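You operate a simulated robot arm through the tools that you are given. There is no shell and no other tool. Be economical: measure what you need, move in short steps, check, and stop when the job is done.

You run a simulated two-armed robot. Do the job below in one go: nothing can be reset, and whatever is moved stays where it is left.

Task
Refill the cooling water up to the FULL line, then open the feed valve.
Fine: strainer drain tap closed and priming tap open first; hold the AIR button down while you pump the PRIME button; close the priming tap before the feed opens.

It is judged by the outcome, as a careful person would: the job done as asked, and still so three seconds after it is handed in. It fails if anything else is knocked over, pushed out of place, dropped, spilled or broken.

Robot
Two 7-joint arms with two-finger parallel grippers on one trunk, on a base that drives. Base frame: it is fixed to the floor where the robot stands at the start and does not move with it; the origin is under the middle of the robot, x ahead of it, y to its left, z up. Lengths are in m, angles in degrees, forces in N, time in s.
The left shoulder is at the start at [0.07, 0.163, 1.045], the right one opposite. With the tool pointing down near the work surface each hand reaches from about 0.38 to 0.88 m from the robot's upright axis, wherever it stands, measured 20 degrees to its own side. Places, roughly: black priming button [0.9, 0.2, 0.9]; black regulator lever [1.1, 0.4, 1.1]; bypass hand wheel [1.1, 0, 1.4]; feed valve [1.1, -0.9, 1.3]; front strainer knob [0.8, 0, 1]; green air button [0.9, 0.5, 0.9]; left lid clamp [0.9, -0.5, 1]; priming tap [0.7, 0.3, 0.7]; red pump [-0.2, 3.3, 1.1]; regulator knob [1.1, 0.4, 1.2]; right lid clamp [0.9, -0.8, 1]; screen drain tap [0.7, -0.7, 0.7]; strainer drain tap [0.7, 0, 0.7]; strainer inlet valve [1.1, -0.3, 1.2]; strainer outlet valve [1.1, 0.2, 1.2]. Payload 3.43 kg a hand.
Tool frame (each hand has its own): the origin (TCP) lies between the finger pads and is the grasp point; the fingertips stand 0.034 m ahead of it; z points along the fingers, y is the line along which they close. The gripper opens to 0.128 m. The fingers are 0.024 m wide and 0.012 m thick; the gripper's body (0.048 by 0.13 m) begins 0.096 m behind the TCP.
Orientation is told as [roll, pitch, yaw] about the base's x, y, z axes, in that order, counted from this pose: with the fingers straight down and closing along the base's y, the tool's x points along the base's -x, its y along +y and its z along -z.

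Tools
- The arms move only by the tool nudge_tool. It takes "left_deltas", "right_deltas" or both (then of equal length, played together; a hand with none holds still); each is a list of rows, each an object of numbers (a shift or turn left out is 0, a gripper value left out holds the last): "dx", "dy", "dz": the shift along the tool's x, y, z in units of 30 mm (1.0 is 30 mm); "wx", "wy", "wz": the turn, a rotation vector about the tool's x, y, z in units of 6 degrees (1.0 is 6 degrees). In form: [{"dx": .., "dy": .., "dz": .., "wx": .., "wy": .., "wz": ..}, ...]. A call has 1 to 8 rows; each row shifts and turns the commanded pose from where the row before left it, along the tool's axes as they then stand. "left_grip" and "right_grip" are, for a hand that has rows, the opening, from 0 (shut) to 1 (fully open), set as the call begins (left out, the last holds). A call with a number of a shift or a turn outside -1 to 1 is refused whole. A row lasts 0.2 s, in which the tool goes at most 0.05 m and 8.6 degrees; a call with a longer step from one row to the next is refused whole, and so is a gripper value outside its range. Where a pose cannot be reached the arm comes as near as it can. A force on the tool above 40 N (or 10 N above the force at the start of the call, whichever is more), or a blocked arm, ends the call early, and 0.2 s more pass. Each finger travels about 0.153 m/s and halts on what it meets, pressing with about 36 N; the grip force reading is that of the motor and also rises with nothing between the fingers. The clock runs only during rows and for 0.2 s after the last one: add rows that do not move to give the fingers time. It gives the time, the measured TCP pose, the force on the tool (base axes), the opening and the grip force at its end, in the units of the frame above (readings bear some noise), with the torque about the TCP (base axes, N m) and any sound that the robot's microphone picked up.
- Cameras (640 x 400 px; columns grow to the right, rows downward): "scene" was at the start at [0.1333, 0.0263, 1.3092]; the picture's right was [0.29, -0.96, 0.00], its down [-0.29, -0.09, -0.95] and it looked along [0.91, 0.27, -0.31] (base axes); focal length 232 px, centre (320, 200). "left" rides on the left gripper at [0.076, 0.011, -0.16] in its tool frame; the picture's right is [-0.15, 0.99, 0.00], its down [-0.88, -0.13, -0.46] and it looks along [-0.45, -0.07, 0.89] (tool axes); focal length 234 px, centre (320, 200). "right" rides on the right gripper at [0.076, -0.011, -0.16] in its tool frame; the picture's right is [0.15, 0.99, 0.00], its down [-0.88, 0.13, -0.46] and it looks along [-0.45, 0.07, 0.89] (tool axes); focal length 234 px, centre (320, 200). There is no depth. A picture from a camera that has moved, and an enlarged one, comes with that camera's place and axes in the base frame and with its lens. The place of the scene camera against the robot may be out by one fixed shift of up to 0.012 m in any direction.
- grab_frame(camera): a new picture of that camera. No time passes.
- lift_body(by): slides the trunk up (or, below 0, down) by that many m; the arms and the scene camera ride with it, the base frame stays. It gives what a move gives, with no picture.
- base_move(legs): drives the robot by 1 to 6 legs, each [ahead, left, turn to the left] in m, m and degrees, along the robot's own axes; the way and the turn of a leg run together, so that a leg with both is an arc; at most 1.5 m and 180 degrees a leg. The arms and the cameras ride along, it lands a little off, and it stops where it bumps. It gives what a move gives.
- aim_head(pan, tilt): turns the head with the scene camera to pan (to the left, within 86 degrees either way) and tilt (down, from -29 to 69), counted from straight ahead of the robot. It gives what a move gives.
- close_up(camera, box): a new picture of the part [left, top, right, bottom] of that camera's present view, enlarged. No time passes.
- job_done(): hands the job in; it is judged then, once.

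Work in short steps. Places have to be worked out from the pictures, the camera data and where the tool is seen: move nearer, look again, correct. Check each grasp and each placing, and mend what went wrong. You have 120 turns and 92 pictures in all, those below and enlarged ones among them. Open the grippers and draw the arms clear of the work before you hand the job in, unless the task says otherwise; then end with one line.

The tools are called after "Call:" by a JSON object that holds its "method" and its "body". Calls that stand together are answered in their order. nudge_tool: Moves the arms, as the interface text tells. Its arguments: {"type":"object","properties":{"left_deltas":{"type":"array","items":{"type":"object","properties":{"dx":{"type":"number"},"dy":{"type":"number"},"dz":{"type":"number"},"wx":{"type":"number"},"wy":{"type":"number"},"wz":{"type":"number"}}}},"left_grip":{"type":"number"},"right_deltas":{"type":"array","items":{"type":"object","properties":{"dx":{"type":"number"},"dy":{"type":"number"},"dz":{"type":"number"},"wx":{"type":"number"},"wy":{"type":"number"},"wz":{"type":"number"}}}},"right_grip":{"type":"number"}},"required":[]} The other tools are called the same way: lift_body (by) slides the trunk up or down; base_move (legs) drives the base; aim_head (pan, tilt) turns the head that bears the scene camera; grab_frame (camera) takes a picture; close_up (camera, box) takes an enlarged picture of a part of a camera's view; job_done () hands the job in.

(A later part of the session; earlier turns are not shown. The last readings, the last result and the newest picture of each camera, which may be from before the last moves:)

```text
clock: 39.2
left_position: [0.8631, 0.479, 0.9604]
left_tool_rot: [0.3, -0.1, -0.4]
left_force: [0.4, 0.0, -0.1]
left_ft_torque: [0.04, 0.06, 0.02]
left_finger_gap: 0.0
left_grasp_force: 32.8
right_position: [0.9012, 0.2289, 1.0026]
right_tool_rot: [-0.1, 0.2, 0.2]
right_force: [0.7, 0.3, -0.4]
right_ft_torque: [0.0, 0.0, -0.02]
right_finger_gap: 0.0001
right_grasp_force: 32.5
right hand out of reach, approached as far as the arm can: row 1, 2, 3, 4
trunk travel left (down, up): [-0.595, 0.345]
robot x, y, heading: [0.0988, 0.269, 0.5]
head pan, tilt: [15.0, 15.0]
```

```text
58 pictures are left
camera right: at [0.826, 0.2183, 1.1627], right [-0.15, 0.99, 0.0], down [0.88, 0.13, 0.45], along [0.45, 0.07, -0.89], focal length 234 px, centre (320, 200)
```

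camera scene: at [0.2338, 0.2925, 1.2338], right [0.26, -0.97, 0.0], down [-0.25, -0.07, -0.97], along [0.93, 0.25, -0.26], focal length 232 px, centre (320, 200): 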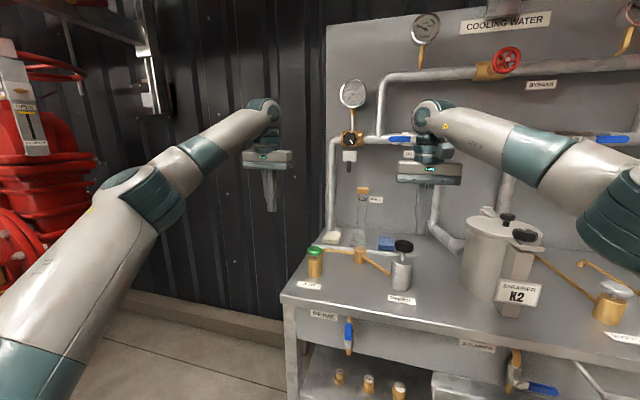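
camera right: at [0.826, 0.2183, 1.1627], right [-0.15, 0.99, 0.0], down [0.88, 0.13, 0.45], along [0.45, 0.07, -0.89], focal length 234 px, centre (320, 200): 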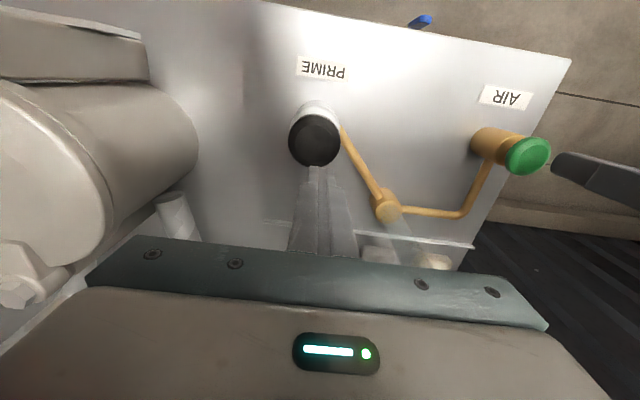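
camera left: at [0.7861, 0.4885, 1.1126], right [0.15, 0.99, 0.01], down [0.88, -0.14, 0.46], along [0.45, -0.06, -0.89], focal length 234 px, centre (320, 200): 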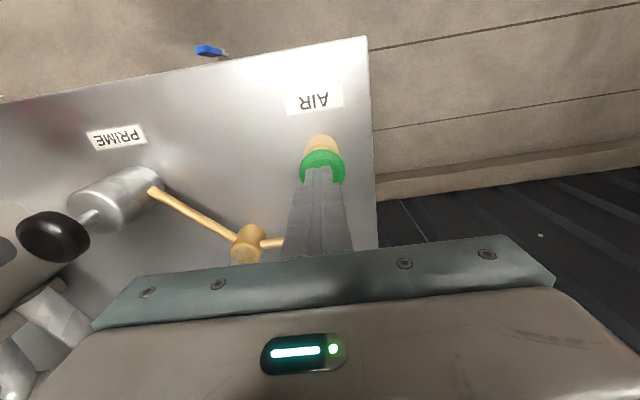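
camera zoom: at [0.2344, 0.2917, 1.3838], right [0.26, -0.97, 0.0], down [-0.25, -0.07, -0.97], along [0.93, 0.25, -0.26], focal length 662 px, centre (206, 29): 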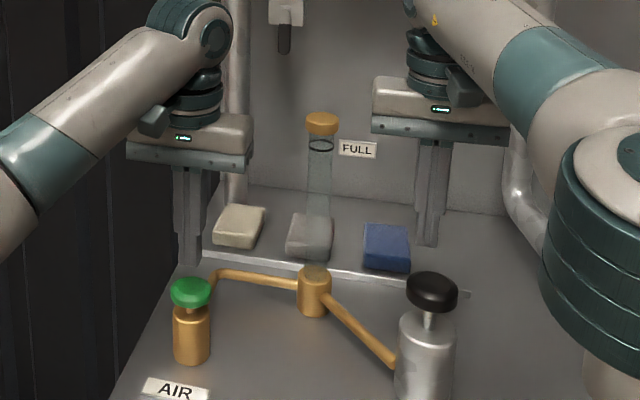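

The right arm now reaches, but ended at (0.901,0.229). Correct it to over PRIME (0.874,0.220).

Call:
{"method": "nudge_tool", "body": {"right_deltas": [{"dx": 0.9, "dy": -0.3}, {"dz": 0.3}, {}]}}

Call:
{"method": "close_up", "body": {"camera": "scene", "box": [270, 190, 450, 330]}}

```text
clock: 40.0
left_position: [0.8612, 0.4788, 0.9613]
left_tool_rot: [0.3, -0.2, -0.5]
left_force: [-0.7, -0.3, 0.8]
left_ft_torque: [0.01, 0.01, -0.03]
left_finger_gap: 0.0
left_grasp_force: 32.8
right_position: [0.9003, 0.2297, 0.994]
right_tool_rot: [-0.1, 0.0, 0.0]
right_force: [0.2, 0.4, 0.7]
right_ft_torque: [0.02, 0.0, 0.01]
right_finger_gap: 0.0
right_grasp_force: 32.7
right hand out of reach, approached as far as the arm can: row 1
trunk travel left (down, up): [-0.595, 0.345]
robot x, y, heading: [0.103, 0.2686, -0.1]
head pan, tilt: [15.0, 15.0]
```

```text
2.86 times, centred on (360, 260) of scene
camera zoom: at [0.2332, 0.2921, 1.3839], right [0.26, -0.97, 0.0], down [-0.25, -0.07, -0.97], along [0.93, 0.25, -0.26], focal length 662 px, centre (206, 29)
```

zoom: 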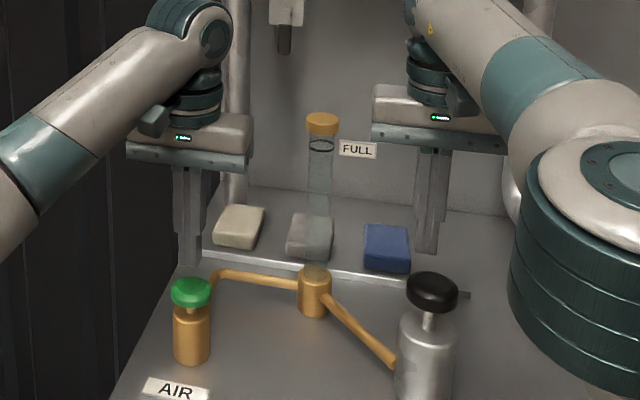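

The x correction was rejected by the arm's limits; try again in smaller steps.

Call:
{"method": "nudge_tool", "body": {"right_deltas": [{"dx": 0.3}, {"dx": 0.3}, {"dx": 0.3}, {"dy": -0.3}]}}

```text
clock: 41.0
left_position: [0.8626, 0.4793, 0.9627]
left_tool_rot: [0.4, 0.0, -0.4]
left_force: [-0.3, 0.4, 0.8]
left_ft_torque: [0.03, 0.02, -0.01]
left_finger_gap: 0.0
left_grasp_force: 32.6
right_position: [0.8737, 0.2187, 0.9961]
right_tool_rot: [0.0, 0.0, 0.0]
right_force: [-0.2, -0.3, 0.0]
right_ft_torque: [0.04, 0.0, -0.01]
right_finger_gap: 0.0003
right_grasp_force: 33.5
right hand out of reach, approached as far as the arm can: row 1
trunk travel left (down, up): [-0.595, 0.345]
robot x, y, heading: [0.1018, 0.2664, 0.2]
head pan, tilt: [15.0, 15.0]
```

Right is now over PRIME. Press AIR with the left hand in small steps.

Call:
{"method": "nudge_tool", "body": {"left_deltas": [{"dz": 0.7}, {"dz": 0.2}, {"dz": 0.2}, {"dz": 0.2}, {"dz": 0.2}]}}

Call:
{"method": "close_up", "body": {"camera": "scene", "box": [270, 190, 450, 330]}}

```text
clock: 42.2
left_position: [0.862, 0.4786, 0.9176]
left_tool_rot: [0.2, -0.1, -0.5]
left_force: [-0.7, 0.0, 4.7]
left_ft_torque: [0.01, 0.03, 0.05]
left_finger_gap: 0.0
left_grasp_force: 33.0
right_position: [0.8723, 0.2197, 0.9961]
right_tool_rot: [0.0, 0.0, 0.1]
right_force: [0.2, -0.2, 0.7]
right_ft_torque: [0.0, 0.01, -0.01]
right_finger_gap: 0.0
right_grasp_force: 33.2
trunk travel left (down, up): [-0.595, 0.345]
robot x, y, heading: [0.0964, 0.2696, 0.1]
head pan, tilt: [15.0, 15.0]
heard: click
```

```text
2.86 times, centred on (360, 260) of scene
camera zoom: at [0.233, 0.2925, 1.384], right [0.26, -0.97, 0.0], down [-0.25, -0.07, -0.97], along [0.93, 0.25, -0.26], focal length 662 px, centre (206, 29)
```

zoom: 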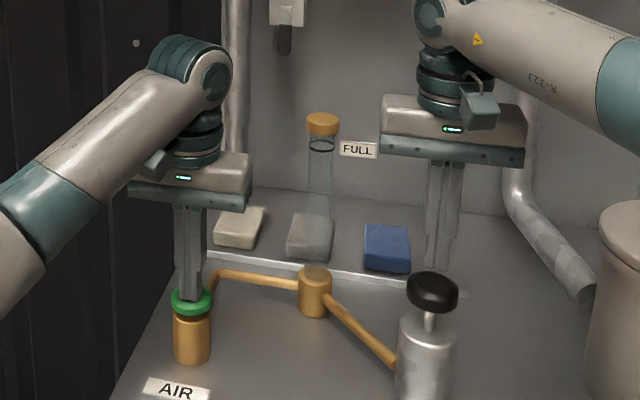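

AIR clicked and is down. Press it a touch more and make a first PRIME stroke.

Call:
{"method": "nudge_tool", "body": {"left_deltas": [{"dz": 0.05}, {}, {}, {}, {}, {}], "right_deltas": [{"dz": 0.6}, {"dz": 0.2}, {"dz": 0.2}, {"dz": 0.2}, {"dz": 0.2}, {}]}}

Call:
{"method": "close_up", "body": {"camera": "scene", "box": [270, 190, 450, 330]}}

```text
clock: 43.6
left_position: [0.8614, 0.4794, 0.9152]
left_tool_rot: [0.3, -0.1, -0.5]
left_force: [1.4, -0.7, 4.3]
left_ft_torque: [-0.04, -0.03, 0.0]
left_finger_gap: 0.0002
left_grasp_force: 32.5
right_position: [0.8737, 0.2206, 0.9535]
right_tool_rot: [0.0, -0.1, 0.2]
right_force: [3.6, -0.2, 6.1]
right_ft_torque: [-0.01, -0.04, -0.01]
right_finger_gap: 0.0002
right_grasp_force: 32.4
trunk travel left (down, up): [-0.595, 0.345]
robot x, y, heading: [0.0988, 0.2652, 0.0]
head pan, tilt: [15.0, 15.0]
heard: click
```

```text
2.86 times, centred on (360, 260) of scene
camera zoom: at [0.2325, 0.2924, 1.384], right [0.26, -0.97, 0.0], down [-0.25, -0.07, -0.97], along [0.93, 0.25, -0.26], focal length 662 px, centre (206, 29)
```

zoom: 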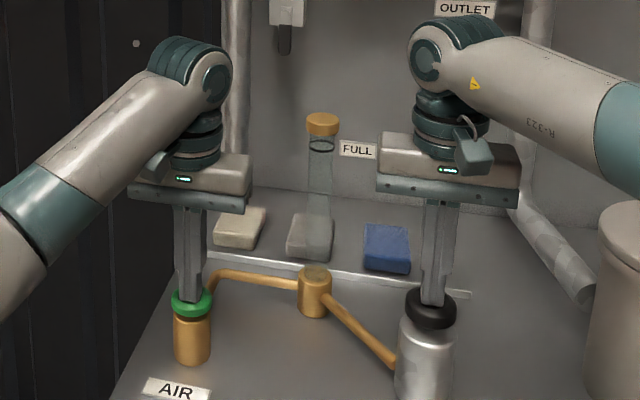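

PRIME clicked too. Zoom on the tube for the level.

Call:
{"method": "close_up", "body": {"camera": "scene", "box": [335, 215, 385, 305]}}

```text
4.44 times, centred on (360, 260) of scene
camera zoom: at [0.2325, 0.2924, 1.384], right [0.26, -0.97, 0.0], down [-0.25, -0.07, -0.97], along [0.93, 0.25, -0.26], focal length 1030 px, centre (142, -67)
```

zoom: 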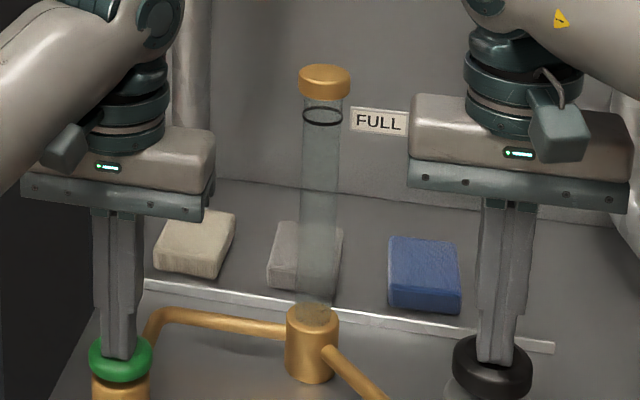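

Level not obvious yet. Do two full strokes while AIR is held and compare.

Call:
{"method": "nudge_tool", "body": {"left_deltas": [{}, {}, {}, {}, {}, {}, {}, {}], "right_deltas": [{"dz": -0.6}, {"dz": -0.6}, {"dz": 0.6}, {"dz": 0.6}, {"dz": -0.6}, {"dz": -0.6}, {"dz": 0.6}, {"dz": 0.6}]}}

Call:
{"method": "close_up", "body": {"camera": "scene", "box": [335, 215, 385, 305]}}

```text
clock: 45.4
left_position: [0.8616, 0.4793, 0.9163]
left_tool_rot: [0.3, -0.3, -0.4]
left_force: [2.8, -0.1, 4.7]
left_ft_torque: [0.03, -0.02, 0.01]
left_finger_gap: 0.0001
left_grasp_force: 32.6
right_position: [0.873, 0.2216, 0.9546]
right_tool_rot: [-0.2, -0.1, 0.1]
right_force: [-2.1, 0.0, 6.9]
right_ft_torque: [-0.01, 0.11, 0.03]
right_finger_gap: 0.0
right_grasp_force: 33.0
trunk travel left (down, up): [-0.595, 0.345]
robot x, y, heading: [0.1013, 0.2692, 0.1]
head pan, tilt: [15.0, 15.0]
heard: click, click
```

```text
4.44 times, centred on (360, 260) of scene
camera zoom: at [0.2319, 0.2923, 1.3842], right [0.26, -0.97, 0.0], down [-0.25, -0.07, -0.97], along [0.93, 0.25, -0.26], focal length 1030 px, centre (142, -67)
```

zoom: 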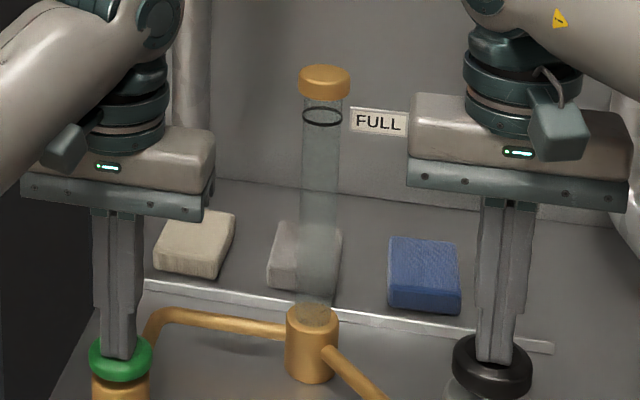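

Strokes click but the level change is small. Four more strokes, then look again.

Call:
{"method": "nudge_tool", "body": {"left_deltas": [{}, {}, {}, {}, {}, {}, {}, {}], "right_deltas": [{"dz": -1}, {"dz": 1}, {"dz": -1}, {"dz": 1}, {"dz": -1}, {"dz": 1}, {"dz": -1}, {"dz": 1}]}}

Call:
{"method": "close_up", "body": {"camera": "scene", "box": [335, 215, 385, 305]}}

```text
clock: 47.2
left_position: [0.8601, 0.4789, 0.9165]
left_tool_rot: [0.3, -0.2, -0.3]
left_force: [3.2, -0.2, 4.9]
left_ft_torque: [-0.04, -0.06, 0.01]
left_finger_gap: 0.0
left_grasp_force: 33.0
right_position: [0.8713, 0.2209, 0.9554]
right_tool_rot: [0.0, -0.1, 0.1]
right_force: [-1.6, 0.2, 6.2]
right_ft_torque: [0.0, 0.11, 0.09]
right_finger_gap: 0.0
right_grasp_force: 33.1
trunk travel left (down, up): [-0.595, 0.345]
robot x, y, heading: [0.0998, 0.2611, 0.1]
head pan, tilt: [15.0, 15.0]
heard: click
```

```text
4.44 times, centred on (360, 260) of scene
camera zoom: at [0.2317, 0.2924, 1.3842], right [0.26, -0.97, 0.0], down [-0.25, -0.07, -0.97], along [0.93, 0.25, -0.26], focal length 1030 px, centre (142, -67)
```

zoom: 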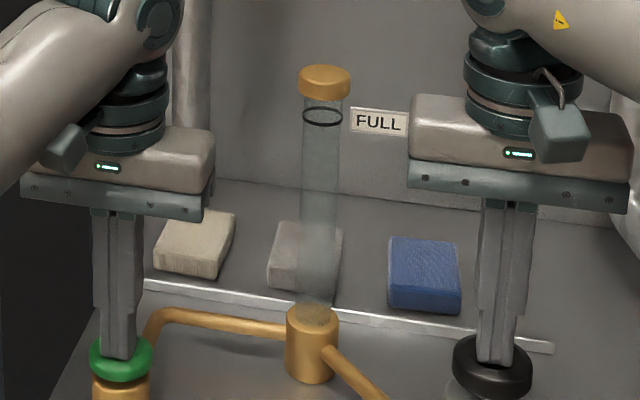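

Fast strokes barely count, so slower ones are needed. Enlarge the tube tightly for the level.

Call:
{"method": "close_up", "body": {"camera": "scene", "box": [325, 230, 395, 290]}}

Call:
{"method": "nudge_tool", "body": {"left_deltas": [{}, {}, {}, {}, {}, {}, {}, {}], "right_deltas": [{"dz": -0.7}, {"dz": -0.7}, {"dz": 0.7}, {"dz": 0.7}, {"dz": -0.7}, {"dz": -0.7}, {"dz": 0.7}, {"dz": 0.7}]}}

Call:
{"method": "nudge_tool", "body": {"left_deltas": [{}, {}, {}, {}, {}, {}, {}, {}], "right_deltas": [{"dz": -0.7}, {"dz": -0.7}, {"dz": 0.7}, {"dz": 0.7}, {"dz": -0.7}, {"dz": -0.7}, {"dz": 0.7}, {"dz": 0.7}]}}

Call:
{"method": "close_up", "body": {"camera": "scene", "box": [325, 230, 395, 290]}}

```text
6.67 times, centred on (360, 260) of scene
camera zoom: at [0.2317, 0.2924, 1.3842], right [0.26, -0.97, 0.0], down [-0.25, -0.07, -0.97], along [0.93, 0.25, -0.26], focal length 1545 px, centre (53, -200)
```

zoom: 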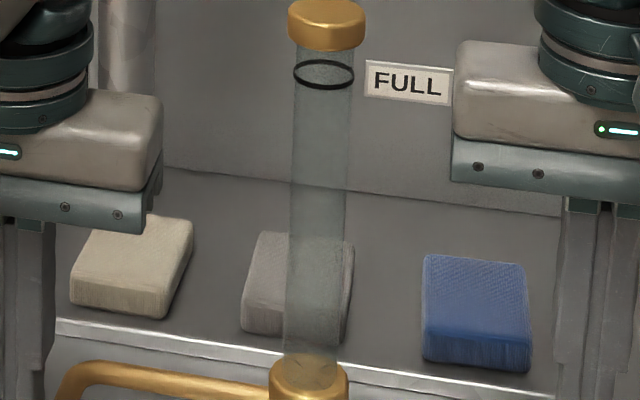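

```text
clock: 49.0
left_position: [0.8609, 0.4793, 0.9166]
left_tool_rot: [0.2, -0.1, -0.5]
left_force: [1.5, 0.0, 3.9]
left_ft_torque: [-0.04, 0.03, -0.01]
left_finger_gap: 0.0001
left_grasp_force: 33.2
right_position: [0.8721, 0.2208, 0.9553]
right_tool_rot: [-0.1, -0.1, 0.0]
right_force: [1.7, -0.6, 6.5]
right_ft_torque: [-0.01, 0.04, 0.0]
right_finger_gap: 0.0001
right_grasp_force: 32.9
trunk travel left (down, up): [-0.595, 0.345]
robot x, y, heading: [0.1026, 0.2708, 0.1]
head pan, tilt: [15.0, 15.0]
heard: click
```

```text
clock: 50.8
left_position: [0.8606, 0.4791, 0.917]
left_tool_rot: [0.3, -0.1, -0.4]
left_force: [1.1, -0.1, 4.1]
left_ft_torque: [0.02, -0.01, -0.02]
left_finger_gap: 0.0001
left_grasp_force: 33.2
right_position: [0.8736, 0.2209, 0.9545]
right_tool_rot: [0.0, -0.1, 0.1]
right_force: [2.5, 0.0, 6.1]
right_ft_torque: [-0.04, -0.01, 0.04]
right_finger_gap: 0.0
right_grasp_force: 33.3
trunk travel left (down, up): [-0.595, 0.345]
robot x, y, heading: [0.1009, 0.2705, 0.0]
head pan, tilt: [15.0, 15.0]
heard: click
```

```text
6.67 times, centred on (360, 260) of scene
camera zoom: at [0.2323, 0.2923, 1.3842], right [0.26, -0.97, 0.0], down [-0.25, -0.07, -0.97], along [0.93, 0.25, -0.26], focal length 1545 px, centre (53, -200)
```

zoom: 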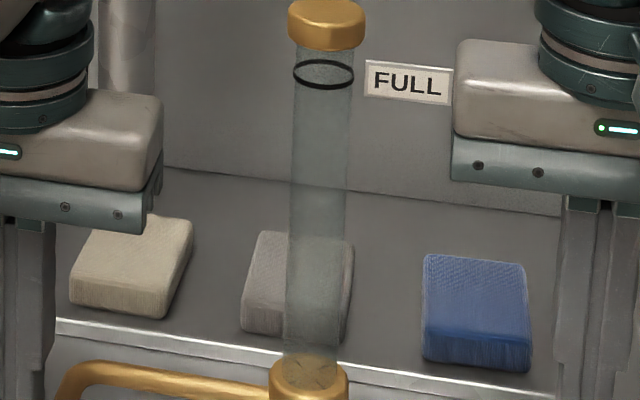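

Clicks are inconsistent and the tube shows no rise, so the strokes may be too shallow. Feel for the bottom of both buttons.

Call:
{"method": "nudge_tool", "body": {"left_deltas": [{"dz": 0.1}, {"dz": 0.1}, {"dz": 0.1}, {}], "right_deltas": [{"dz": 0.15}, {"dz": 0.15}, {"dz": 0.15}, {}]}}

Call:
{"method": "close_up", "body": {"camera": "scene", "box": [325, 230, 395, 290]}}

```text
clock: 51.8
left_position: [0.861, 0.4788, 0.9111]
left_tool_rot: [0.3, -0.4, -0.4]
left_force: [11.7, 2.3, 28.6]
left_ft_torque: [0.12, -0.15, -0.13]
left_finger_gap: 0.0
left_grasp_force: 33.2
right_position: [0.8729, 0.2203, 0.9443]
right_tool_rot: [0.1, -0.3, 0.0]
right_force: [5.8, 0.6, 14.6]
right_ft_torque: [0.03, -0.12, -0.03]
right_finger_gap: 0.0
right_grasp_force: 33.5
trunk travel left (down, up): [-0.595, 0.345]
robot x, y, heading: [0.0982, 0.2697, -0.1]
head pan, tilt: [15.0, 15.0]
```

```text
6.67 times, centred on (360, 260) of scene
camera zoom: at [0.2299, 0.2921, 1.3847], right [0.26, -0.97, 0.0], down [-0.25, -0.07, -0.97], along [0.93, 0.25, -0.26], focal length 1545 px, centre (53, -200)
```

zoom: 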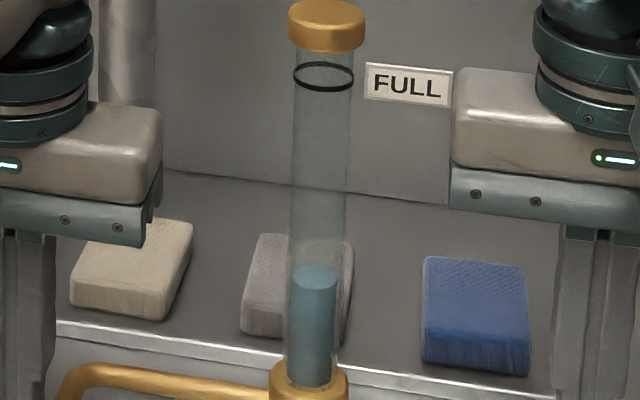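

Now blue water stands about a third up the tube: the earlier presses were too shallow. One full slow stroke, then look.

Call:
{"method": "nudge_tool", "body": {"left_deltas": [{}, {}, {}, {}, {}, {}], "right_deltas": [{"dz": -0.7}, {"dz": -0.7}, {"dz": 0.5}, {"dz": 0.5}, {"dz": 0.4}, {}]}}

Call:
{"method": "close_up", "body": {"camera": "scene", "box": [325, 230, 395, 290]}}

```text
clock: 53.2
left_position: [0.8609, 0.4794, 0.9108]
left_tool_rot: [0.2, -0.5, -0.5]
left_force: [17.5, 3.2, 31.3]
left_ft_torque: [0.11, -0.37, 0.0]
left_finger_gap: 0.0
left_grasp_force: 33.3
right_position: [0.8717, 0.22, 0.9431]
right_tool_rot: [0.1, -0.2, 0.1]
right_force: [-2.6, 2.4, 13.4]
right_ft_torque: [0.08, 0.12, 0.07]
right_finger_gap: 0.0001
right_grasp_force: 33.4
trunk travel left (down, up): [-0.595, 0.345]
robot x, y, heading: [0.0977, 0.269, 0.0]
head pan, tilt: [15.0, 15.0]
heard: click
```

```text
6.67 times, centred on (360, 260) of scene
camera zoom: at [0.2293, 0.2923, 1.3845], right [0.26, -0.97, 0.0], down [-0.25, -0.07, -0.97], along [0.93, 0.25, -0.26], focal length 1545 px, centre (53, -200)
```

zoom: 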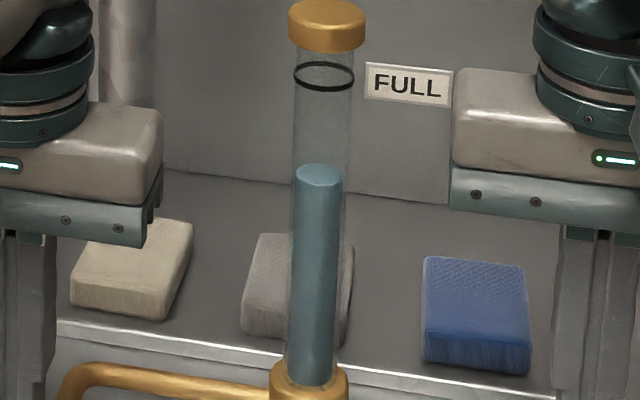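

Each full stroke adds about a third: level at row 175, FULL at 75. One more identical stroke.

Call:
{"method": "nudge_tool", "body": {"left_deltas": [{}, {}, {}, {}, {}, {}], "right_deltas": [{"dz": -0.7}, {"dz": -0.7}, {"dz": 0.5}, {"dz": 0.5}, {"dz": 0.4}, {}]}}

Call:
{"method": "close_up", "body": {"camera": "scene", "box": [325, 230, 395, 290]}}

```text
clock: 54.6
left_position: [0.86, 0.4785, 0.9111]
left_tool_rot: [0.4, -0.4, -0.4]
left_force: [11.0, 4.1, 32.9]
left_ft_torque: [0.14, -0.16, 0.02]
left_finger_gap: 0.0
left_grasp_force: 32.8
right_position: [0.8725, 0.2204, 0.9431]
right_tool_rot: [0.0, -0.3, 0.1]
right_force: [2.6, -2.0, 12.9]
right_ft_torque: [-0.08, 0.03, 0.04]
right_finger_gap: 0.0002
right_grasp_force: 33.1
trunk travel left (down, up): [-0.595, 0.345]
robot x, y, heading: [0.0984, 0.2691, 0.1]
head pan, tilt: [15.0, 15.0]
heard: click
```

```text
6.67 times, centred on (360, 260) of scene
camera zoom: at [0.2291, 0.2918, 1.3845], right [0.26, -0.97, 0.0], down [-0.25, -0.07, -0.97], along [0.93, 0.25, -0.26], focal length 1545 px, centre (53, -200)
```

zoom: 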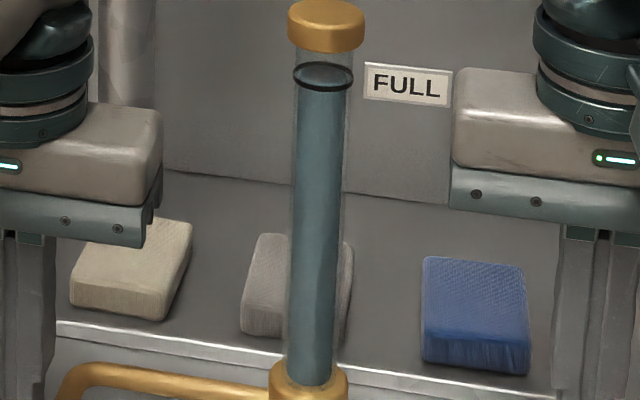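

Exactly at FULL. Release PRIME first, then AIR, and check the level holds.

Call:
{"method": "nudge_tool", "body": {"left_deltas": [{}, {}, {}, {}, {"dz": -0.5}, {"dz": -1}, {"dz": -1}, {"dz": -1}], "right_deltas": [{"dz": -0.7}, {"dz": -1}, {"dz": -1}, {}, {}, {}, {}, {}]}}

Call:
{"method": "close_up", "body": {"camera": "scene", "box": [270, 190, 450, 330]}}

```text
clock: 56.4
left_position: [0.8606, 0.4785, 1.0116]
left_tool_rot: [0.3, 0.1, -0.4]
left_force: [-0.2, 0.3, -1.0]
left_ft_torque: [0.04, -0.03, 0.03]
left_finger_gap: 0.0
left_grasp_force: 32.6
right_position: [0.8733, 0.2208, 1.0219]
right_tool_rot: [0.0, 0.0, 0.1]
right_force: [-0.2, 0.0, -0.1]
right_ft_torque: [-0.02, -0.03, -0.01]
right_finger_gap: 0.0
right_grasp_force: 33.4
trunk travel left (down, up): [-0.595, 0.345]
robot x, y, heading: [0.099, 0.2692, 0.2]
head pan, tilt: [15.0, 15.0]
```

```text
2.86 times, centred on (360, 260) of scene
camera zoom: at [0.2322, 0.2919, 1.3839], right [0.26, -0.97, 0.0], down [-0.25, -0.07, -0.97], along [0.93, 0.25, -0.26], focal length 662 px, centre (206, 29)
```

zoom: 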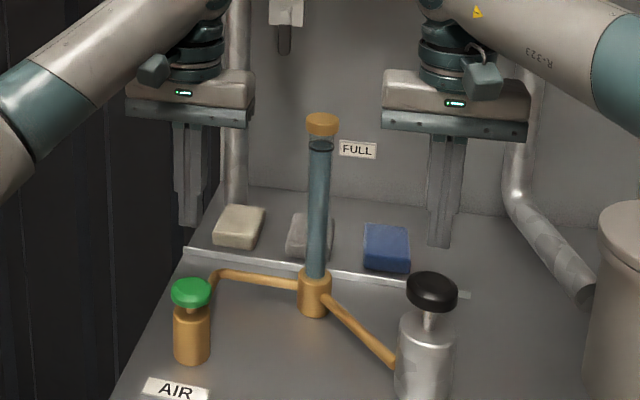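

Level holds at FULL. Back off to the earlier stance and pitch the hands forward for the priming tap.

Call:
{"method": "base_move", "body": {"legs": [[-0.4, 0, 0], [0, -0.27, 0]]}}

Call:
{"method": "nudge_tool", "body": {"left_deltas": [{"wy": -1}, {"wy": -1}, {"wy": -1}, {"wy": -1}, {"wy": -1}, {"wy": -1}, {"wy": -1}, {"wy": -1}], "right_deltas": [{"wy": -1}, {"wy": -1}, {"wy": -1}, {"wy": -1}, {"wy": -1}, {"wy": -1}, {"wy": -1}, {"wy": -1}]}}

Call:
{"method": "nudge_tool", "body": {"left_deltas": [{"wy": -1}, {"wy": -1}, {"wy": -1}, {"wy": -1}, {"wy": -1}, {"wy": -1}, {"wy": -1}], "right_deltas": [{"wy": -1}, {"wy": -1}, {"wy": -1}, {"wy": -1}, {"wy": -1}, {"wy": -1}, {"wy": -1}]}}

Call:
{"method": "lift_body", "body": {"by": -0.3}}

```text
clock: 60.4
left_position: [0.4657, 0.2085, 1.0123]
left_tool_rot: [0.3, -0.2, -0.4]
left_force: [0.5, 0.2, 0.6]
left_ft_torque: [0.01, 0.01, -0.04]
left_finger_gap: 0.0001
left_grasp_force: 33.1
right_position: [0.4779, -0.0496, 1.021]
right_tool_rot: [0.0, 0.0, 0.0]
right_force: [0.0, 0.4, 0.3]
right_ft_torque: [0.05, 0.0, 0.04]
right_finger_gap: 0.0
right_grasp_force: 33.3
trunk travel left (down, up): [-0.595, 0.345]
robot x, y, heading: [-0.2971, -0.0007, -0.3]
head pan, tilt: [15.0, 15.0]
```

```text
clock: 62.2
left_position: [0.4664, 0.2081, 1.0111]
left_tool_rot: [0.4, -48.1, -0.8]
left_force: [0.0, 1.0, 0.6]
left_ft_torque: [-0.02, 0.0, 0.03]
left_finger_gap: 0.0001
left_grasp_force: 33.4
right_position: [0.4783, -0.0488, 1.0215]
right_tool_rot: [0.0, -48.1, 0.0]
right_force: [0.2, -0.3, 0.6]
right_ft_torque: [-0.01, -0.01, -0.01]
right_finger_gap: 0.0002
right_grasp_force: 33.0
trunk travel left (down, up): [-0.595, 0.345]
robot x, y, heading: [-0.2965, -0.0013, -0.1]
head pan, tilt: [15.0, 15.0]
```

```text
clock: 63.8
left_position: [0.4683, 0.2082, 1.0107]
left_tool_rot: [107.1, -89.7, -107.6]
left_force: [0.3, -0.4, -0.2]
left_ft_torque: [0.03, -0.01, 0.03]
left_finger_gap: 0.0
left_grasp_force: 33.4
right_position: [0.4789, -0.0442, 1.0252]
right_tool_rot: [5.0, -89.8, -5.8]
right_force: [0.1, 0.0, -0.6]
right_ft_torque: [-0.03, 0.03, 0.03]
right_finger_gap: 0.0
right_grasp_force: 33.0
right hand out of reach, approached as far as the arm can: row 7
trunk travel left (down, up): [-0.595, 0.345]
robot x, y, heading: [-0.2965, 0.004, -0.1]
head pan, tilt: [15.0, 15.0]
```

```text
clock: 66.8
left_position: [0.467, 0.2078, 0.7115]
left_tool_rot: [103.4, -89.8, -103.9]
left_force: [0.0, 0.1, -0.5]
left_ft_torque: [0.01, 0.0, -0.01]
left_finger_gap: 0.0
left_grasp_force: 33.0
right_position: [0.4767, -0.0412, 0.7257]
right_tool_rot: [-3.4, -89.8, 2.9]
right_force: [0.6, 0.9, 0.3]
right_ft_torque: [0.03, 0.02, 0.02]
right_finger_gap: 0.0
right_grasp_force: 32.9
trunk travel left (down, up): [-0.295, 0.645]
robot x, y, heading: [-0.2971, -0.002, 0.2]
head pan, tilt: [15.0, 15.0]
```

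Left hand is behind the bench edge; bring it to the left of the raised priming lever (y≈0.38, z≈0.745).

Call:
{"method": "nudge_tool", "body": {"left_deltas": [{"dx": -0.19, "dy": 0.96, "dz": 0.9}, {"dx": -0.19, "dy": 0.96, "dz": 0.9}, {"dx": -0.19, "dy": 0.96, "dz": 0.9}, {"dx": -0.19, "dy": 0.96, "dz": 0.9}, {"dx": -0.19, "dy": 0.96, "dz": 0.9}, {"dx": -0.19, "dy": 0.96, "dz": 0.9}]}}

Call:
{"method": "grab_frame", "body": {"camera": "left"}}

```text
clock: 68.2
left_position: [0.6303, 0.3806, 0.7473]
left_tool_rot: [107.4, -89.7, -107.7]
left_force: [0.1, 0.3, -0.4]
left_ft_torque: [0.01, -0.02, 0.02]
left_finger_gap: 0.0
left_grasp_force: 33.3
right_position: [0.4765, -0.0425, 0.7248]
right_tool_rot: [-4.0, -89.6, 3.4]
right_force: [0.6, 0.3, 0.9]
right_ft_torque: [0.03, 0.03, 0.02]
right_finger_gap: 0.0
right_grasp_force: 32.7
trunk travel left (down, up): [-0.295, 0.645]
robot x, y, heading: [-0.2923, 0.0005, -0.1]
head pan, tilt: [15.0, 15.0]
```

```text
45 pictures are left
camera left: at [0.4698, 0.3926, 0.6718], right [0.01, 0.99, 0.15], down [-0.46, -0.13, 0.88], along [0.89, -0.08, 0.45], focal length 234 px, centre (320, 200)
```

left: 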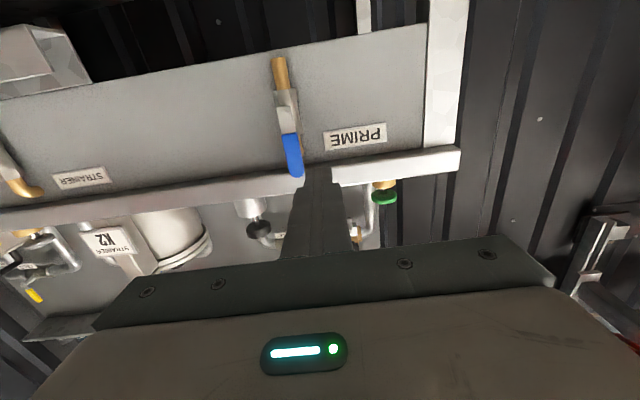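

Lever tip at y≈0.347; the finger is clear on its left. Advance in, then sweep it right and down.

Call:
{"method": "nudge_tool", "body": {"left_deltas": [{"dz": 0.8}, {"dz": 0.8}, {"dz": 0.65}, {}]}}

Call:
{"method": "nudge_tool", "body": {"left_deltas": [{"dy": -0.55, "dx": -0.05}, {"dy": -0.45, "dx": -0.05}, {"dy": -0.44, "dx": 0.067}, {"dy": -0.41, "dx": 0.183}, {"dy": -0.35, "dx": 0.273}, {"dy": -0.267, "dx": 0.36}, {"dy": -0.113, "dx": 0.247}]}}

Call:
{"method": "grab_frame", "body": {"camera": "left"}}

```text
clock: 69.2
left_position: [0.6974, 0.3793, 0.7473]
left_tool_rot: [104.6, -89.8, -105.1]
left_force: [0.6, 0.7, -1.0]
left_ft_torque: [-0.02, 0.02, -0.02]
left_finger_gap: 0.0
left_grasp_force: 32.8
right_position: [0.476, -0.0421, 0.725]
right_tool_rot: [-3.0, -89.7, 2.5]
right_force: [-0.5, -0.1, 0.0]
right_ft_torque: [-0.03, 0.02, 0.03]
right_finger_gap: 0.0002
right_grasp_force: 33.6
trunk travel left (down, up): [-0.295, 0.645]
robot x, y, heading: [-0.2972, 0.0008, 0.4]
head pan, tilt: [15.0, 15.0]
```

```text
clock: 70.8
left_position: [0.6959, 0.3029, 0.7199]
left_tool_rot: [145.2, -89.5, -145.8]
left_force: [3.3, 4.0, 9.0]
left_ft_torque: [0.05, -0.28, 0.07]
left_finger_gap: 0.0003
left_grasp_force: 32.5
right_position: [0.476, -0.0431, 0.7268]
right_tool_rot: [-1.5, -89.7, 0.9]
right_force: [-0.2, 0.3, 0.5]
right_ft_torque: [0.04, 0.01, 0.02]
right_finger_gap: 0.0
right_grasp_force: 33.0
trunk travel left (down, up): [-0.295, 0.645]
robot x, y, heading: [-0.2972, -0.0009, -0.1]
head pan, tilt: [15.0, 15.0]
```

```text
44 pictures are left
camera left: at [0.5367, 0.3143, 0.6439], right [0.01, 0.99, 0.15], down [-0.46, -0.13, 0.88], along [0.89, -0.08, 0.46], focal length 234 px, centre (320, 200)
```

left: 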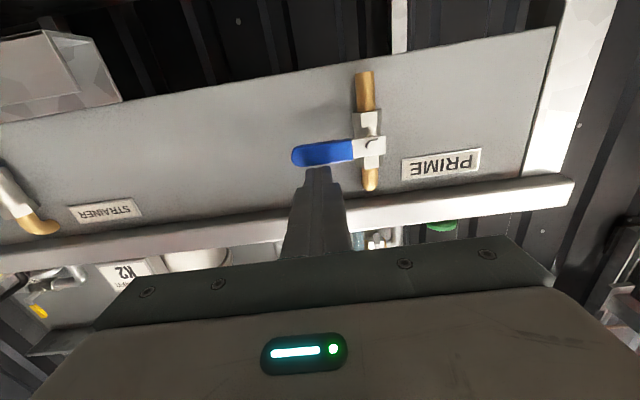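

Lever across, force rising. Press slightly to the stop, then withdraw.

Call:
{"method": "nudge_tool", "body": {"left_deltas": [{"dx": 0.12}, {"dx": 0.08}, {}]}}

Call:
{"method": "nudge_tool", "body": {"left_deltas": [{"dx": -0.5}, {"dz": -1}, {"dz": -1}, {"dz": -1}, {"dz": -1}, {"dz": -1}, {"dz": -1}, {"dz": -1}]}}

Call:
{"method": "aim_head", "body": {"pan": 10, "tilt": 15}}

Call:
{"method": "grab_frame", "body": {"camera": "left"}}

Call:
{"method": "grab_frame", "body": {"camera": "scene"}}

```text
clock: 71.6
left_position: [0.695, 0.3012, 0.719]
left_tool_rot: [158.2, -89.1, -158.7]
left_force: [10.4, 4.3, 29.3]
left_ft_torque: [0.1, -1.03, 0.16]
left_finger_gap: 0.0003
left_grasp_force: 32.7
right_position: [0.4755, -0.0434, 0.7286]
right_tool_rot: [16.2, -89.9, -16.7]
right_force: [-0.8, 1.1, -0.8]
right_ft_torque: [0.0, 0.03, 0.02]
right_finger_gap: 0.0001
right_grasp_force: 32.7
trunk travel left (down, up): [-0.295, 0.645]
robot x, y, heading: [-0.2966, 0.0003, 0.1]
head pan, tilt: [15.0, 15.0]
```

```text
clock: 73.4
left_position: [0.4859, 0.3031, 0.7247]
left_tool_rot: [98.1, -89.7, -98.6]
left_force: [-0.9, -0.8, -0.5]
left_ft_torque: [0.0, 0.02, 0.02]
left_finger_gap: 0.0
left_grasp_force: 32.9
right_position: [0.4766, -0.0427, 0.725]
right_tool_rot: [-3.8, -89.7, 3.2]
right_force: [0.2, -0.2, -0.4]
right_ft_torque: [-0.01, -0.02, -0.02]
right_finger_gap: 0.0
right_grasp_force: 33.5
trunk travel left (down, up): [-0.295, 0.645]
robot x, y, heading: [-0.2982, 0.0003, 0.0]
head pan, tilt: [15.0, 15.0]
```

```text
clock: 74.1
left_position: [0.4862, 0.3019, 0.7244]
left_tool_rot: [101.2, -89.7, -101.7]
left_force: [0.1, -0.1, -0.1]
left_ft_torque: [-0.01, -0.02, 0.03]
left_finger_gap: 0.0
left_grasp_force: 33.3
right_position: [0.4767, -0.042, 0.725]
right_tool_rot: [-3.0, -89.7, 2.6]
right_force: [-0.2, -0.4, -0.3]
right_ft_torque: [-0.01, -0.01, -0.01]
right_finger_gap: 0.0
right_grasp_force: 33.0
trunk travel left (down, up): [-0.295, 0.645]
robot x, y, heading: [-0.2977, -0.0022, -0.1]
head pan, tilt: [10.0, 15.0]
```

```text
43 pictures are left
camera left: at [0.3271, 0.315, 0.6494], right [0.01, 0.99, 0.15], down [-0.46, -0.13, 0.88], along [0.89, -0.08, 0.45], focal length 234 px, centre (320, 200)
```

left: 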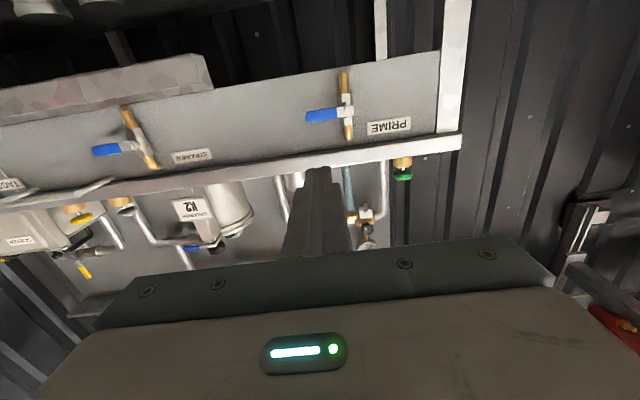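

```text
42 pictures are left
camera scene: at [-0.1608, 0.0158, 1.0839], right [0.17, -0.98, 0.0], down [-0.26, -0.05, -0.97], along [0.95, 0.17, -0.26], focal length 232 px, centre (320, 200)
```

scene: 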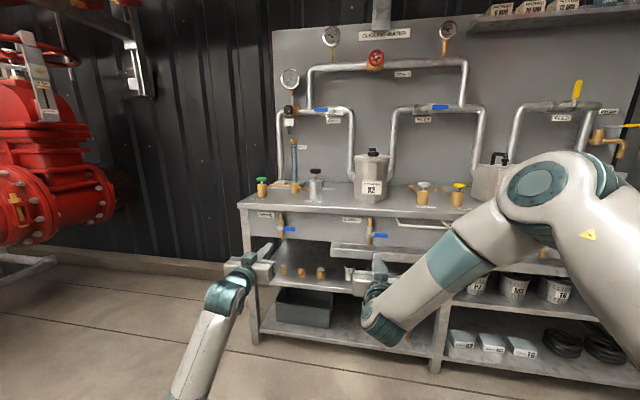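

Both taps closed. Now raise the trunk and drive to the right in front of the feed valve for a look.

Call:
{"method": "lift_body", "body": {"by": 0.42}}

Call:
{"method": "base_move", "body": {"legs": [[0, -0.7, 0]]}}

Call:
{"method": "aim_head", "body": {"pan": 0, "tilt": 10}}

Call:
{"method": "grab_frame", "body": {"camera": "scene"}}

Call:
{"method": "grab_frame", "body": {"camera": "right"}}

```text
refused: 0.42 is not a number from -0.4 to 0.4
```

```text
clock: 77.9
left_position: [0.4875, -0.3855, 0.7257]
left_tool_rot: [101.2, -89.7, -101.2]
left_force: [-0.2, 0.2, -0.4]
left_ft_torque: [0.0, 0.0, 0.03]
left_finger_gap: 0.0001
left_grasp_force: 32.8
right_position: [0.4805, -0.7303, 0.7252]
right_tool_rot: [-1.7, -89.7, 1.8]
right_force: [-0.3, 0.2, -0.1]
right_ft_torque: [-0.01, 0.03, 0.02]
right_finger_gap: 0.0
right_grasp_force: 33.4
trunk travel left (down, up): [-0.295, 0.645]
robot x, y, heading: [-0.295, -0.6943, 0.5]
head pan, tilt: [10.0, 15.0]
```

```text
clock: 78.6
left_position: [0.4876, -0.3841, 0.7242]
left_tool_rot: [99.9, -89.7, -99.9]
left_force: [-1.3, -1.3, -1.0]
left_ft_torque: [0.03, -0.01, -0.03]
left_finger_gap: 0.0
left_grasp_force: 33.2
right_position: [0.4799, -0.7296, 0.7255]
right_tool_rot: [-3.3, -89.7, 3.4]
right_force: [-0.2, -1.1, 0.0]
right_ft_torque: [-0.01, 0.0, -0.01]
right_finger_gap: 0.0002
right_grasp_force: 33.1
trunk travel left (down, up): [-0.295, 0.645]
robot x, y, heading: [-0.2898, -0.6969, 0.6]
head pan, tilt: [0.0, 10.0]
```

```text
41 pictures are left
camera scene: at [-0.156, -0.6943, 1.092], right [0.01, -1.0, 0.0], down [-0.17, 0.0, -0.98], along [0.98, 0.01, -0.17], focal length 232 px, centre (320, 200)
```

scene: 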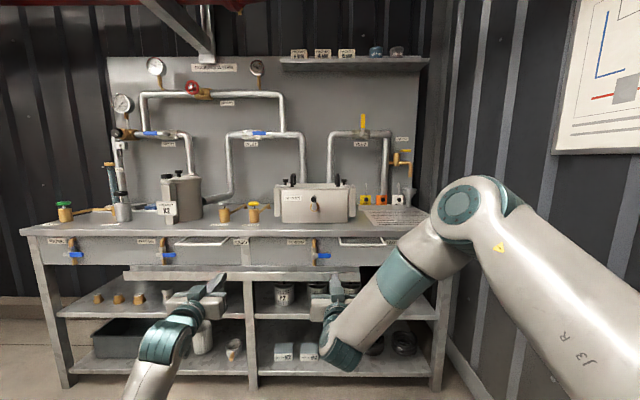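

```text
40 pictures are left
camera right: at [0.3215, -0.7409, 0.6499], right [0.0, 0.99, -0.15], down [-0.45, 0.13, 0.88], along [0.89, 0.07, 0.45], focal length 234 px, centre (320, 200)
```

right: 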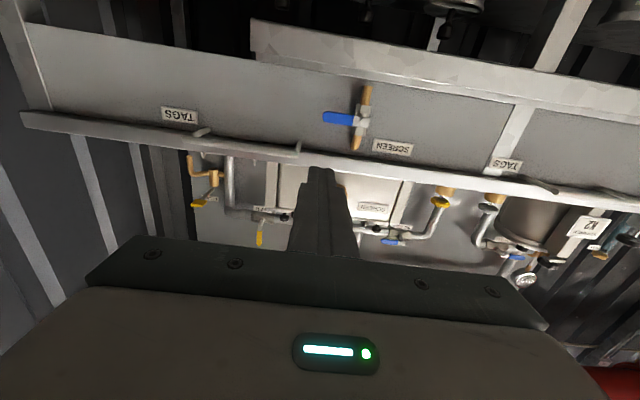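

Nothing blocked. Raise the trunk 0.4 and enlarge the feed valve.

Call:
{"method": "lift_body", "body": {"by": 0.4}}

Call:
{"method": "close_up", "body": {"camera": "scene", "box": [280, 160, 440, 280]}}

Call:
{"method": "grab_frame", "body": {"camera": "right"}}

```text
clock: 82.5
left_position: [0.4874, -0.3855, 1.1252]
left_tool_rot: [99.8, -89.7, -99.8]
left_force: [0.1, -0.2, 0.4]
left_ft_torque: [-0.01, -0.03, -0.01]
left_finger_gap: 0.0
left_grasp_force: 33.3
right_position: [0.4799, -0.7298, 1.1255]
right_tool_rot: [-3.9, -89.7, 4.0]
right_force: [1.0, 0.0, 0.1]
right_ft_torque: [-0.04, 0.0, -0.01]
right_finger_gap: 0.0
right_grasp_force: 32.9
trunk travel left (down, up): [-0.695, 0.245]
robot x, y, heading: [-0.2914, -0.6971, 0.6]
head pan, tilt: [0.0, 10.0]
```

```text
3.33 times, centred on (360, 220) of scene
camera zoom: at [-0.1558, -0.6943, 1.492], right [0.01, -1.0, 0.0], down [-0.17, 0.0, -0.98], along [0.98, 0.01, -0.17], focal length 773 px, centre (187, 133)
```

zoom: 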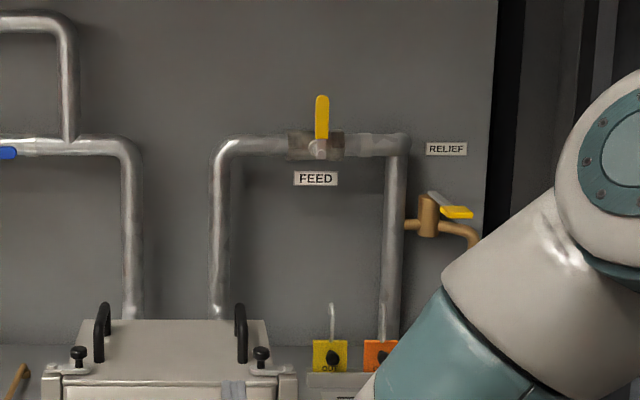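

```text
38 pictures are left
camera right: at [0.3216, -0.7408, 1.0498], right [0.0, 0.99, -0.15], down [-0.45, 0.13, 0.88], along [0.89, 0.07, 0.45], focal length 234 px, centre (320, 200)
```

right: 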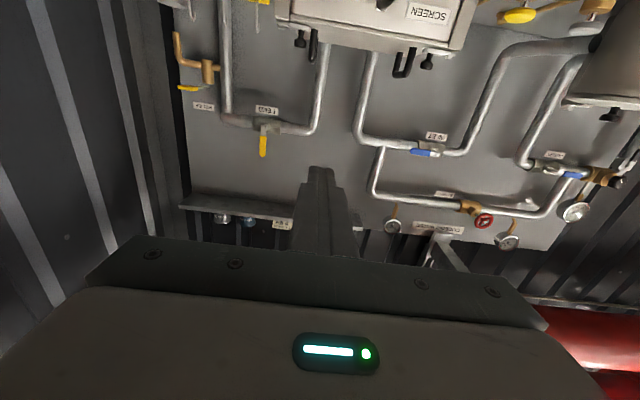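

Feed lever stands up across the pipe (closed); pivot ≈(1.18,-0.915,1.233), tip z≈1.324. Raise a bit more, tuck the left hand back and shift the right hand over before driving in.

Call:
{"method": "lift_body", "body": {"by": 0.1}}

Call:
{"method": "nudge_tool", "body": {"left_deltas": [{"dz": -1}, {"dz": -1}, {"dz": -1}, {"dz": -1}, {"dz": -1}, {"dz": -1}], "right_deltas": [{"dx": -0.36, "dy": -0.83}, {"dx": -0.36, "dy": -0.83}, {"dx": -0.36, "dy": -0.83}, {"dx": -0.36, "dy": -0.83}, {"dx": -0.36, "dy": -0.83}, {"dx": -0.36, "dy": -0.83}]}}

Call:
{"method": "base_move", "body": {"legs": [[0.38, 0, -0.6]]}}

Call:
{"method": "grab_frame", "body": {"camera": "right"}}

Call:
{"method": "grab_frame", "body": {"camera": "scene"}}

```text
clock: 83.8
left_position: [0.488, -0.3859, 1.2248]
left_tool_rot: [97.0, -89.7, -97.0]
left_force: [-0.8, -0.5, 0.1]
left_ft_torque: [-0.03, -0.01, 0.01]
left_finger_gap: 0.0
left_grasp_force: 33.1
right_position: [0.4815, -0.7292, 1.2244]
right_tool_rot: [-4.3, -89.7, 4.3]
right_force: [-0.6, -0.3, -0.9]
right_ft_torque: [0.02, 0.01, -0.01]
right_finger_gap: 0.0
right_grasp_force: 32.8
trunk travel left (down, up): [-0.795, 0.145]
robot x, y, heading: [-0.2958, -0.6928, 0.7]
head pan, tilt: [0.0, 10.0]
```

```text
clock: 85.2
left_position: [0.3049, -0.3851, 1.2242]
left_tool_rot: [118.9, -89.8, -118.9]
left_force: [1.3, -0.7, 1.0]
left_ft_torque: [0.03, 0.03, 0.01]
left_finger_gap: 0.0
left_grasp_force: 33.1
right_position: [0.4657, -0.811, 1.3355]
right_tool_rot: [2.7, -89.4, -3.2]
right_force: [-0.1, -1.2, -0.6]
right_ft_torque: [0.01, 0.03, 0.0]
right_finger_gap: 0.0
right_grasp_force: 32.9
right hand out of reach, approached as far as the arm can: row 1, 2, 3, 4, 5, 6
trunk travel left (down, up): [-0.795, 0.145]
robot x, y, heading: [-0.2939, -0.6949, 0.6]
head pan, tilt: [0.0, 10.0]
```

```text
clock: 87.6
left_position: [0.6865, -0.3883, 1.2239]
left_tool_rot: [109.6, -89.7, -109.9]
left_force: [0.8, 1.0, 0.1]
left_ft_torque: [0.0, 0.0, -0.02]
left_finger_gap: 0.0
left_grasp_force: 32.8
right_position: [0.8429, -0.8159, 1.3338]
right_tool_rot: [-1.8, -89.4, 0.7]
right_force: [0.4, -0.2, -0.6]
right_ft_torque: [0.02, 0.0, 0.03]
right_finger_gap: 0.0
right_grasp_force: 32.7
trunk travel left (down, up): [-0.795, 0.145]
robot x, y, heading: [0.0857, -0.6939, -0.0]
head pan, tilt: [0.0, 10.0]
```

```text
37 pictures are left
camera right: at [0.6828, -0.8236, 1.26], right [0.02, 0.99, -0.15], down [-0.44, 0.14, 0.89], along [0.9, 0.05, 0.44], focal length 234 px, centre (320, 200)
```

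right: 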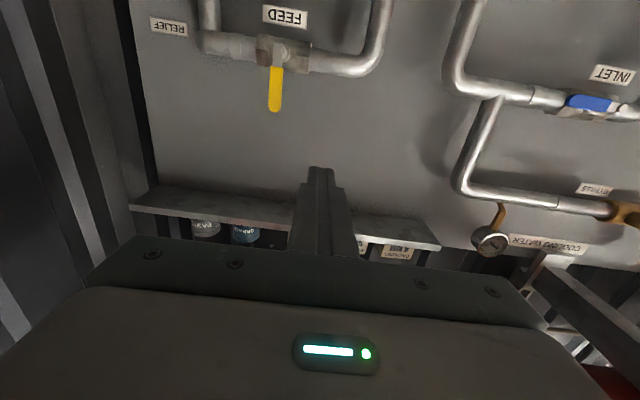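

```text
36 pictures are left
camera scene: at [0.2204, -0.6936, 1.5922], right [0.0, -1.0, 0.0], down [-0.17, 0.0, -0.98], along [0.98, 0.0, -0.17], focal length 232 px, centre (320, 200)
```

scene: 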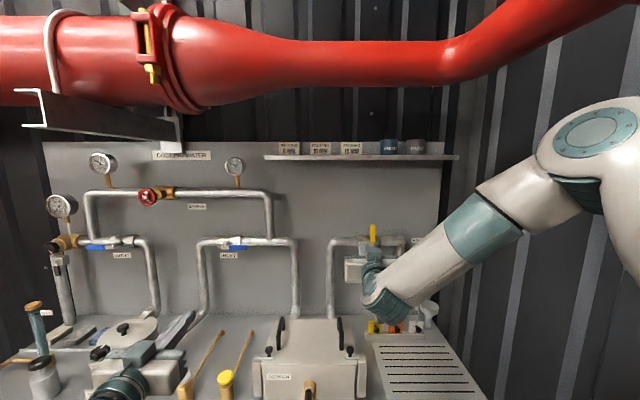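

Arm was folded too tightly; extending forward should regain the commanded line (y≈-0.88, z≈1.29). Extend 0.12 and look again.

Call:
{"method": "nudge_tool", "body": {"right_deltas": [{"dz": 1}, {"dz": 1}, {"dz": 1}, {"dz": 1}, {}]}}

Call:
{"method": "grab_frame", "body": {"camera": "right"}}

```text
clock: 88.8
left_position: [0.6872, -0.3891, 1.2251]
left_tool_rot: [107.3, -89.7, -107.8]
left_force: [0.1, 0.8, -0.6]
left_ft_torque: [-0.01, 0.02, 0.04]
left_finger_gap: 0.0
left_grasp_force: 32.5
right_position: [0.9635, -0.8154, 1.3345]
right_tool_rot: [-2.5, -88.8, 0.8]
right_force: [0.1, -0.6, -0.1]
right_ft_torque: [0.01, -0.01, -0.02]
right_finger_gap: 0.0
right_grasp_force: 33.2
trunk travel left (down, up): [-0.795, 0.145]
robot x, y, heading: [0.0845, -0.6945, 0.2]
head pan, tilt: [0.0, 10.0]
```

```text
35 pictures are left
camera right: at [0.8033, -0.8224, 1.2614], right [0.02, 0.99, -0.15], down [-0.43, 0.14, 0.89], along [0.9, 0.04, 0.43], focal length 234 px, centre (320, 200)
```

right: 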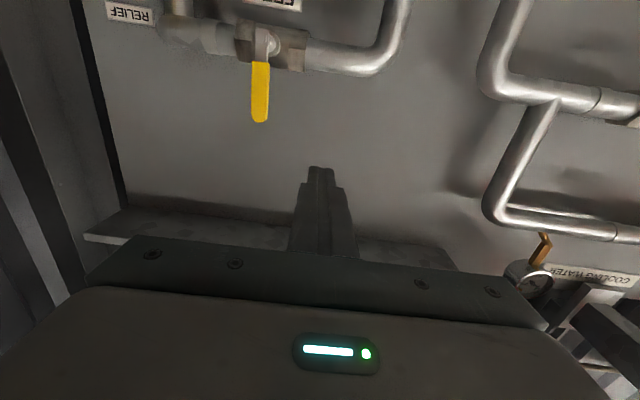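

Refined: lever at x≈1.155, pivot (y -0.912, z 1.228), tip z≈1.316. Lower and shift to y≈-0.865, z≈1.288, then forward to x≈1.08.

Call:
{"method": "nudge_tool", "body": {"right_deltas": [{"dx": 0.4, "dy": -0.4}, {"dx": 0.4, "dy": -0.4}, {"dx": 0.4, "dy": -0.4}, {"dx": 0.3, "dy": -0.3}, {"dz": 1}, {"dz": 1}, {"dz": 1}, {"dz": 1}]}}

Call:
{"method": "grab_frame", "body": {"camera": "right"}}

```text
clock: 90.6
left_position: [0.6874, -0.3887, 1.224]
left_tool_rot: [102.9, -89.7, -103.5]
left_force: [0.0, 0.1, -0.8]
left_ft_torque: [0.01, 0.0, 0.0]
left_finger_gap: 0.0001
left_grasp_force: 33.1
right_position: [0.9655, -0.8171, 1.3255]
right_tool_rot: [-1.8, -88.3, -0.3]
right_force: [-0.6, -1.2, -0.5]
right_ft_torque: [0.0, -0.02, -0.01]
right_finger_gap: 0.0
right_grasp_force: 33.2
right hand out of reach, approached as far as the arm can: row 1, 2, 3, 4, 5, 6, 7, 8
trunk travel left (down, up): [-0.795, 0.145]
robot x, y, heading: [0.0843, -0.6935, 0.2]
head pan, tilt: [0.0, 10.0]
```

```text
34 pictures are left
camera right: at [0.8032, -0.8231, 1.2535], right [0.03, 0.99, -0.15], down [-0.43, 0.15, 0.89], along [0.9, 0.04, 0.43], focal length 234 px, centre (320, 200)
```

right: 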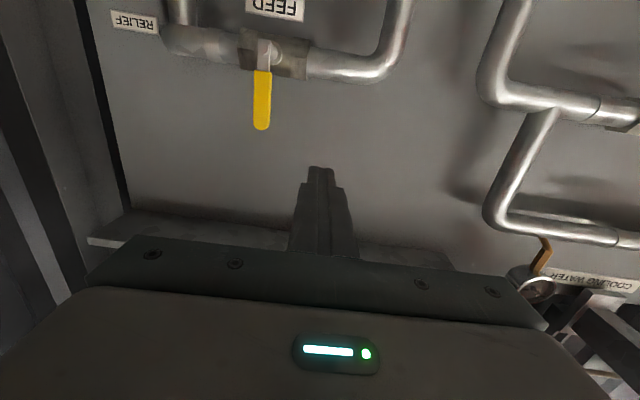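

The right arm is at a wrist joint limit with the hand fully level. Tilt the fingers down 30° to free it; a tilted finger can still push the lever.

Call:
{"method": "nudge_tool", "body": {"right_deltas": [{"wy": 1}, {"wy": 1}, {"wy": 1}, {"wy": 1}, {"wy": 1}, {}]}}

```text
clock: 92.0
left_position: [0.6874, -0.3889, 1.225]
left_tool_rot: [101.0, -89.7, -101.5]
left_force: [-0.9, 0.0, 0.0]
left_ft_torque: [-0.02, -0.02, 0.02]
left_finger_gap: 0.0
left_grasp_force: 32.5
right_position: [0.9649, -0.818, 1.3263]
right_tool_rot: [0.1, -59.3, -1.1]
right_force: [0.0, -0.2, 0.2]
right_ft_torque: [0.04, 0.0, -0.02]
right_finger_gap: 0.0
right_grasp_force: 33.0
trunk travel left (down, up): [-0.795, 0.145]
robot x, y, heading: [0.0846, -0.6906, 0.3]
head pan, tilt: [0.0, 10.0]
```

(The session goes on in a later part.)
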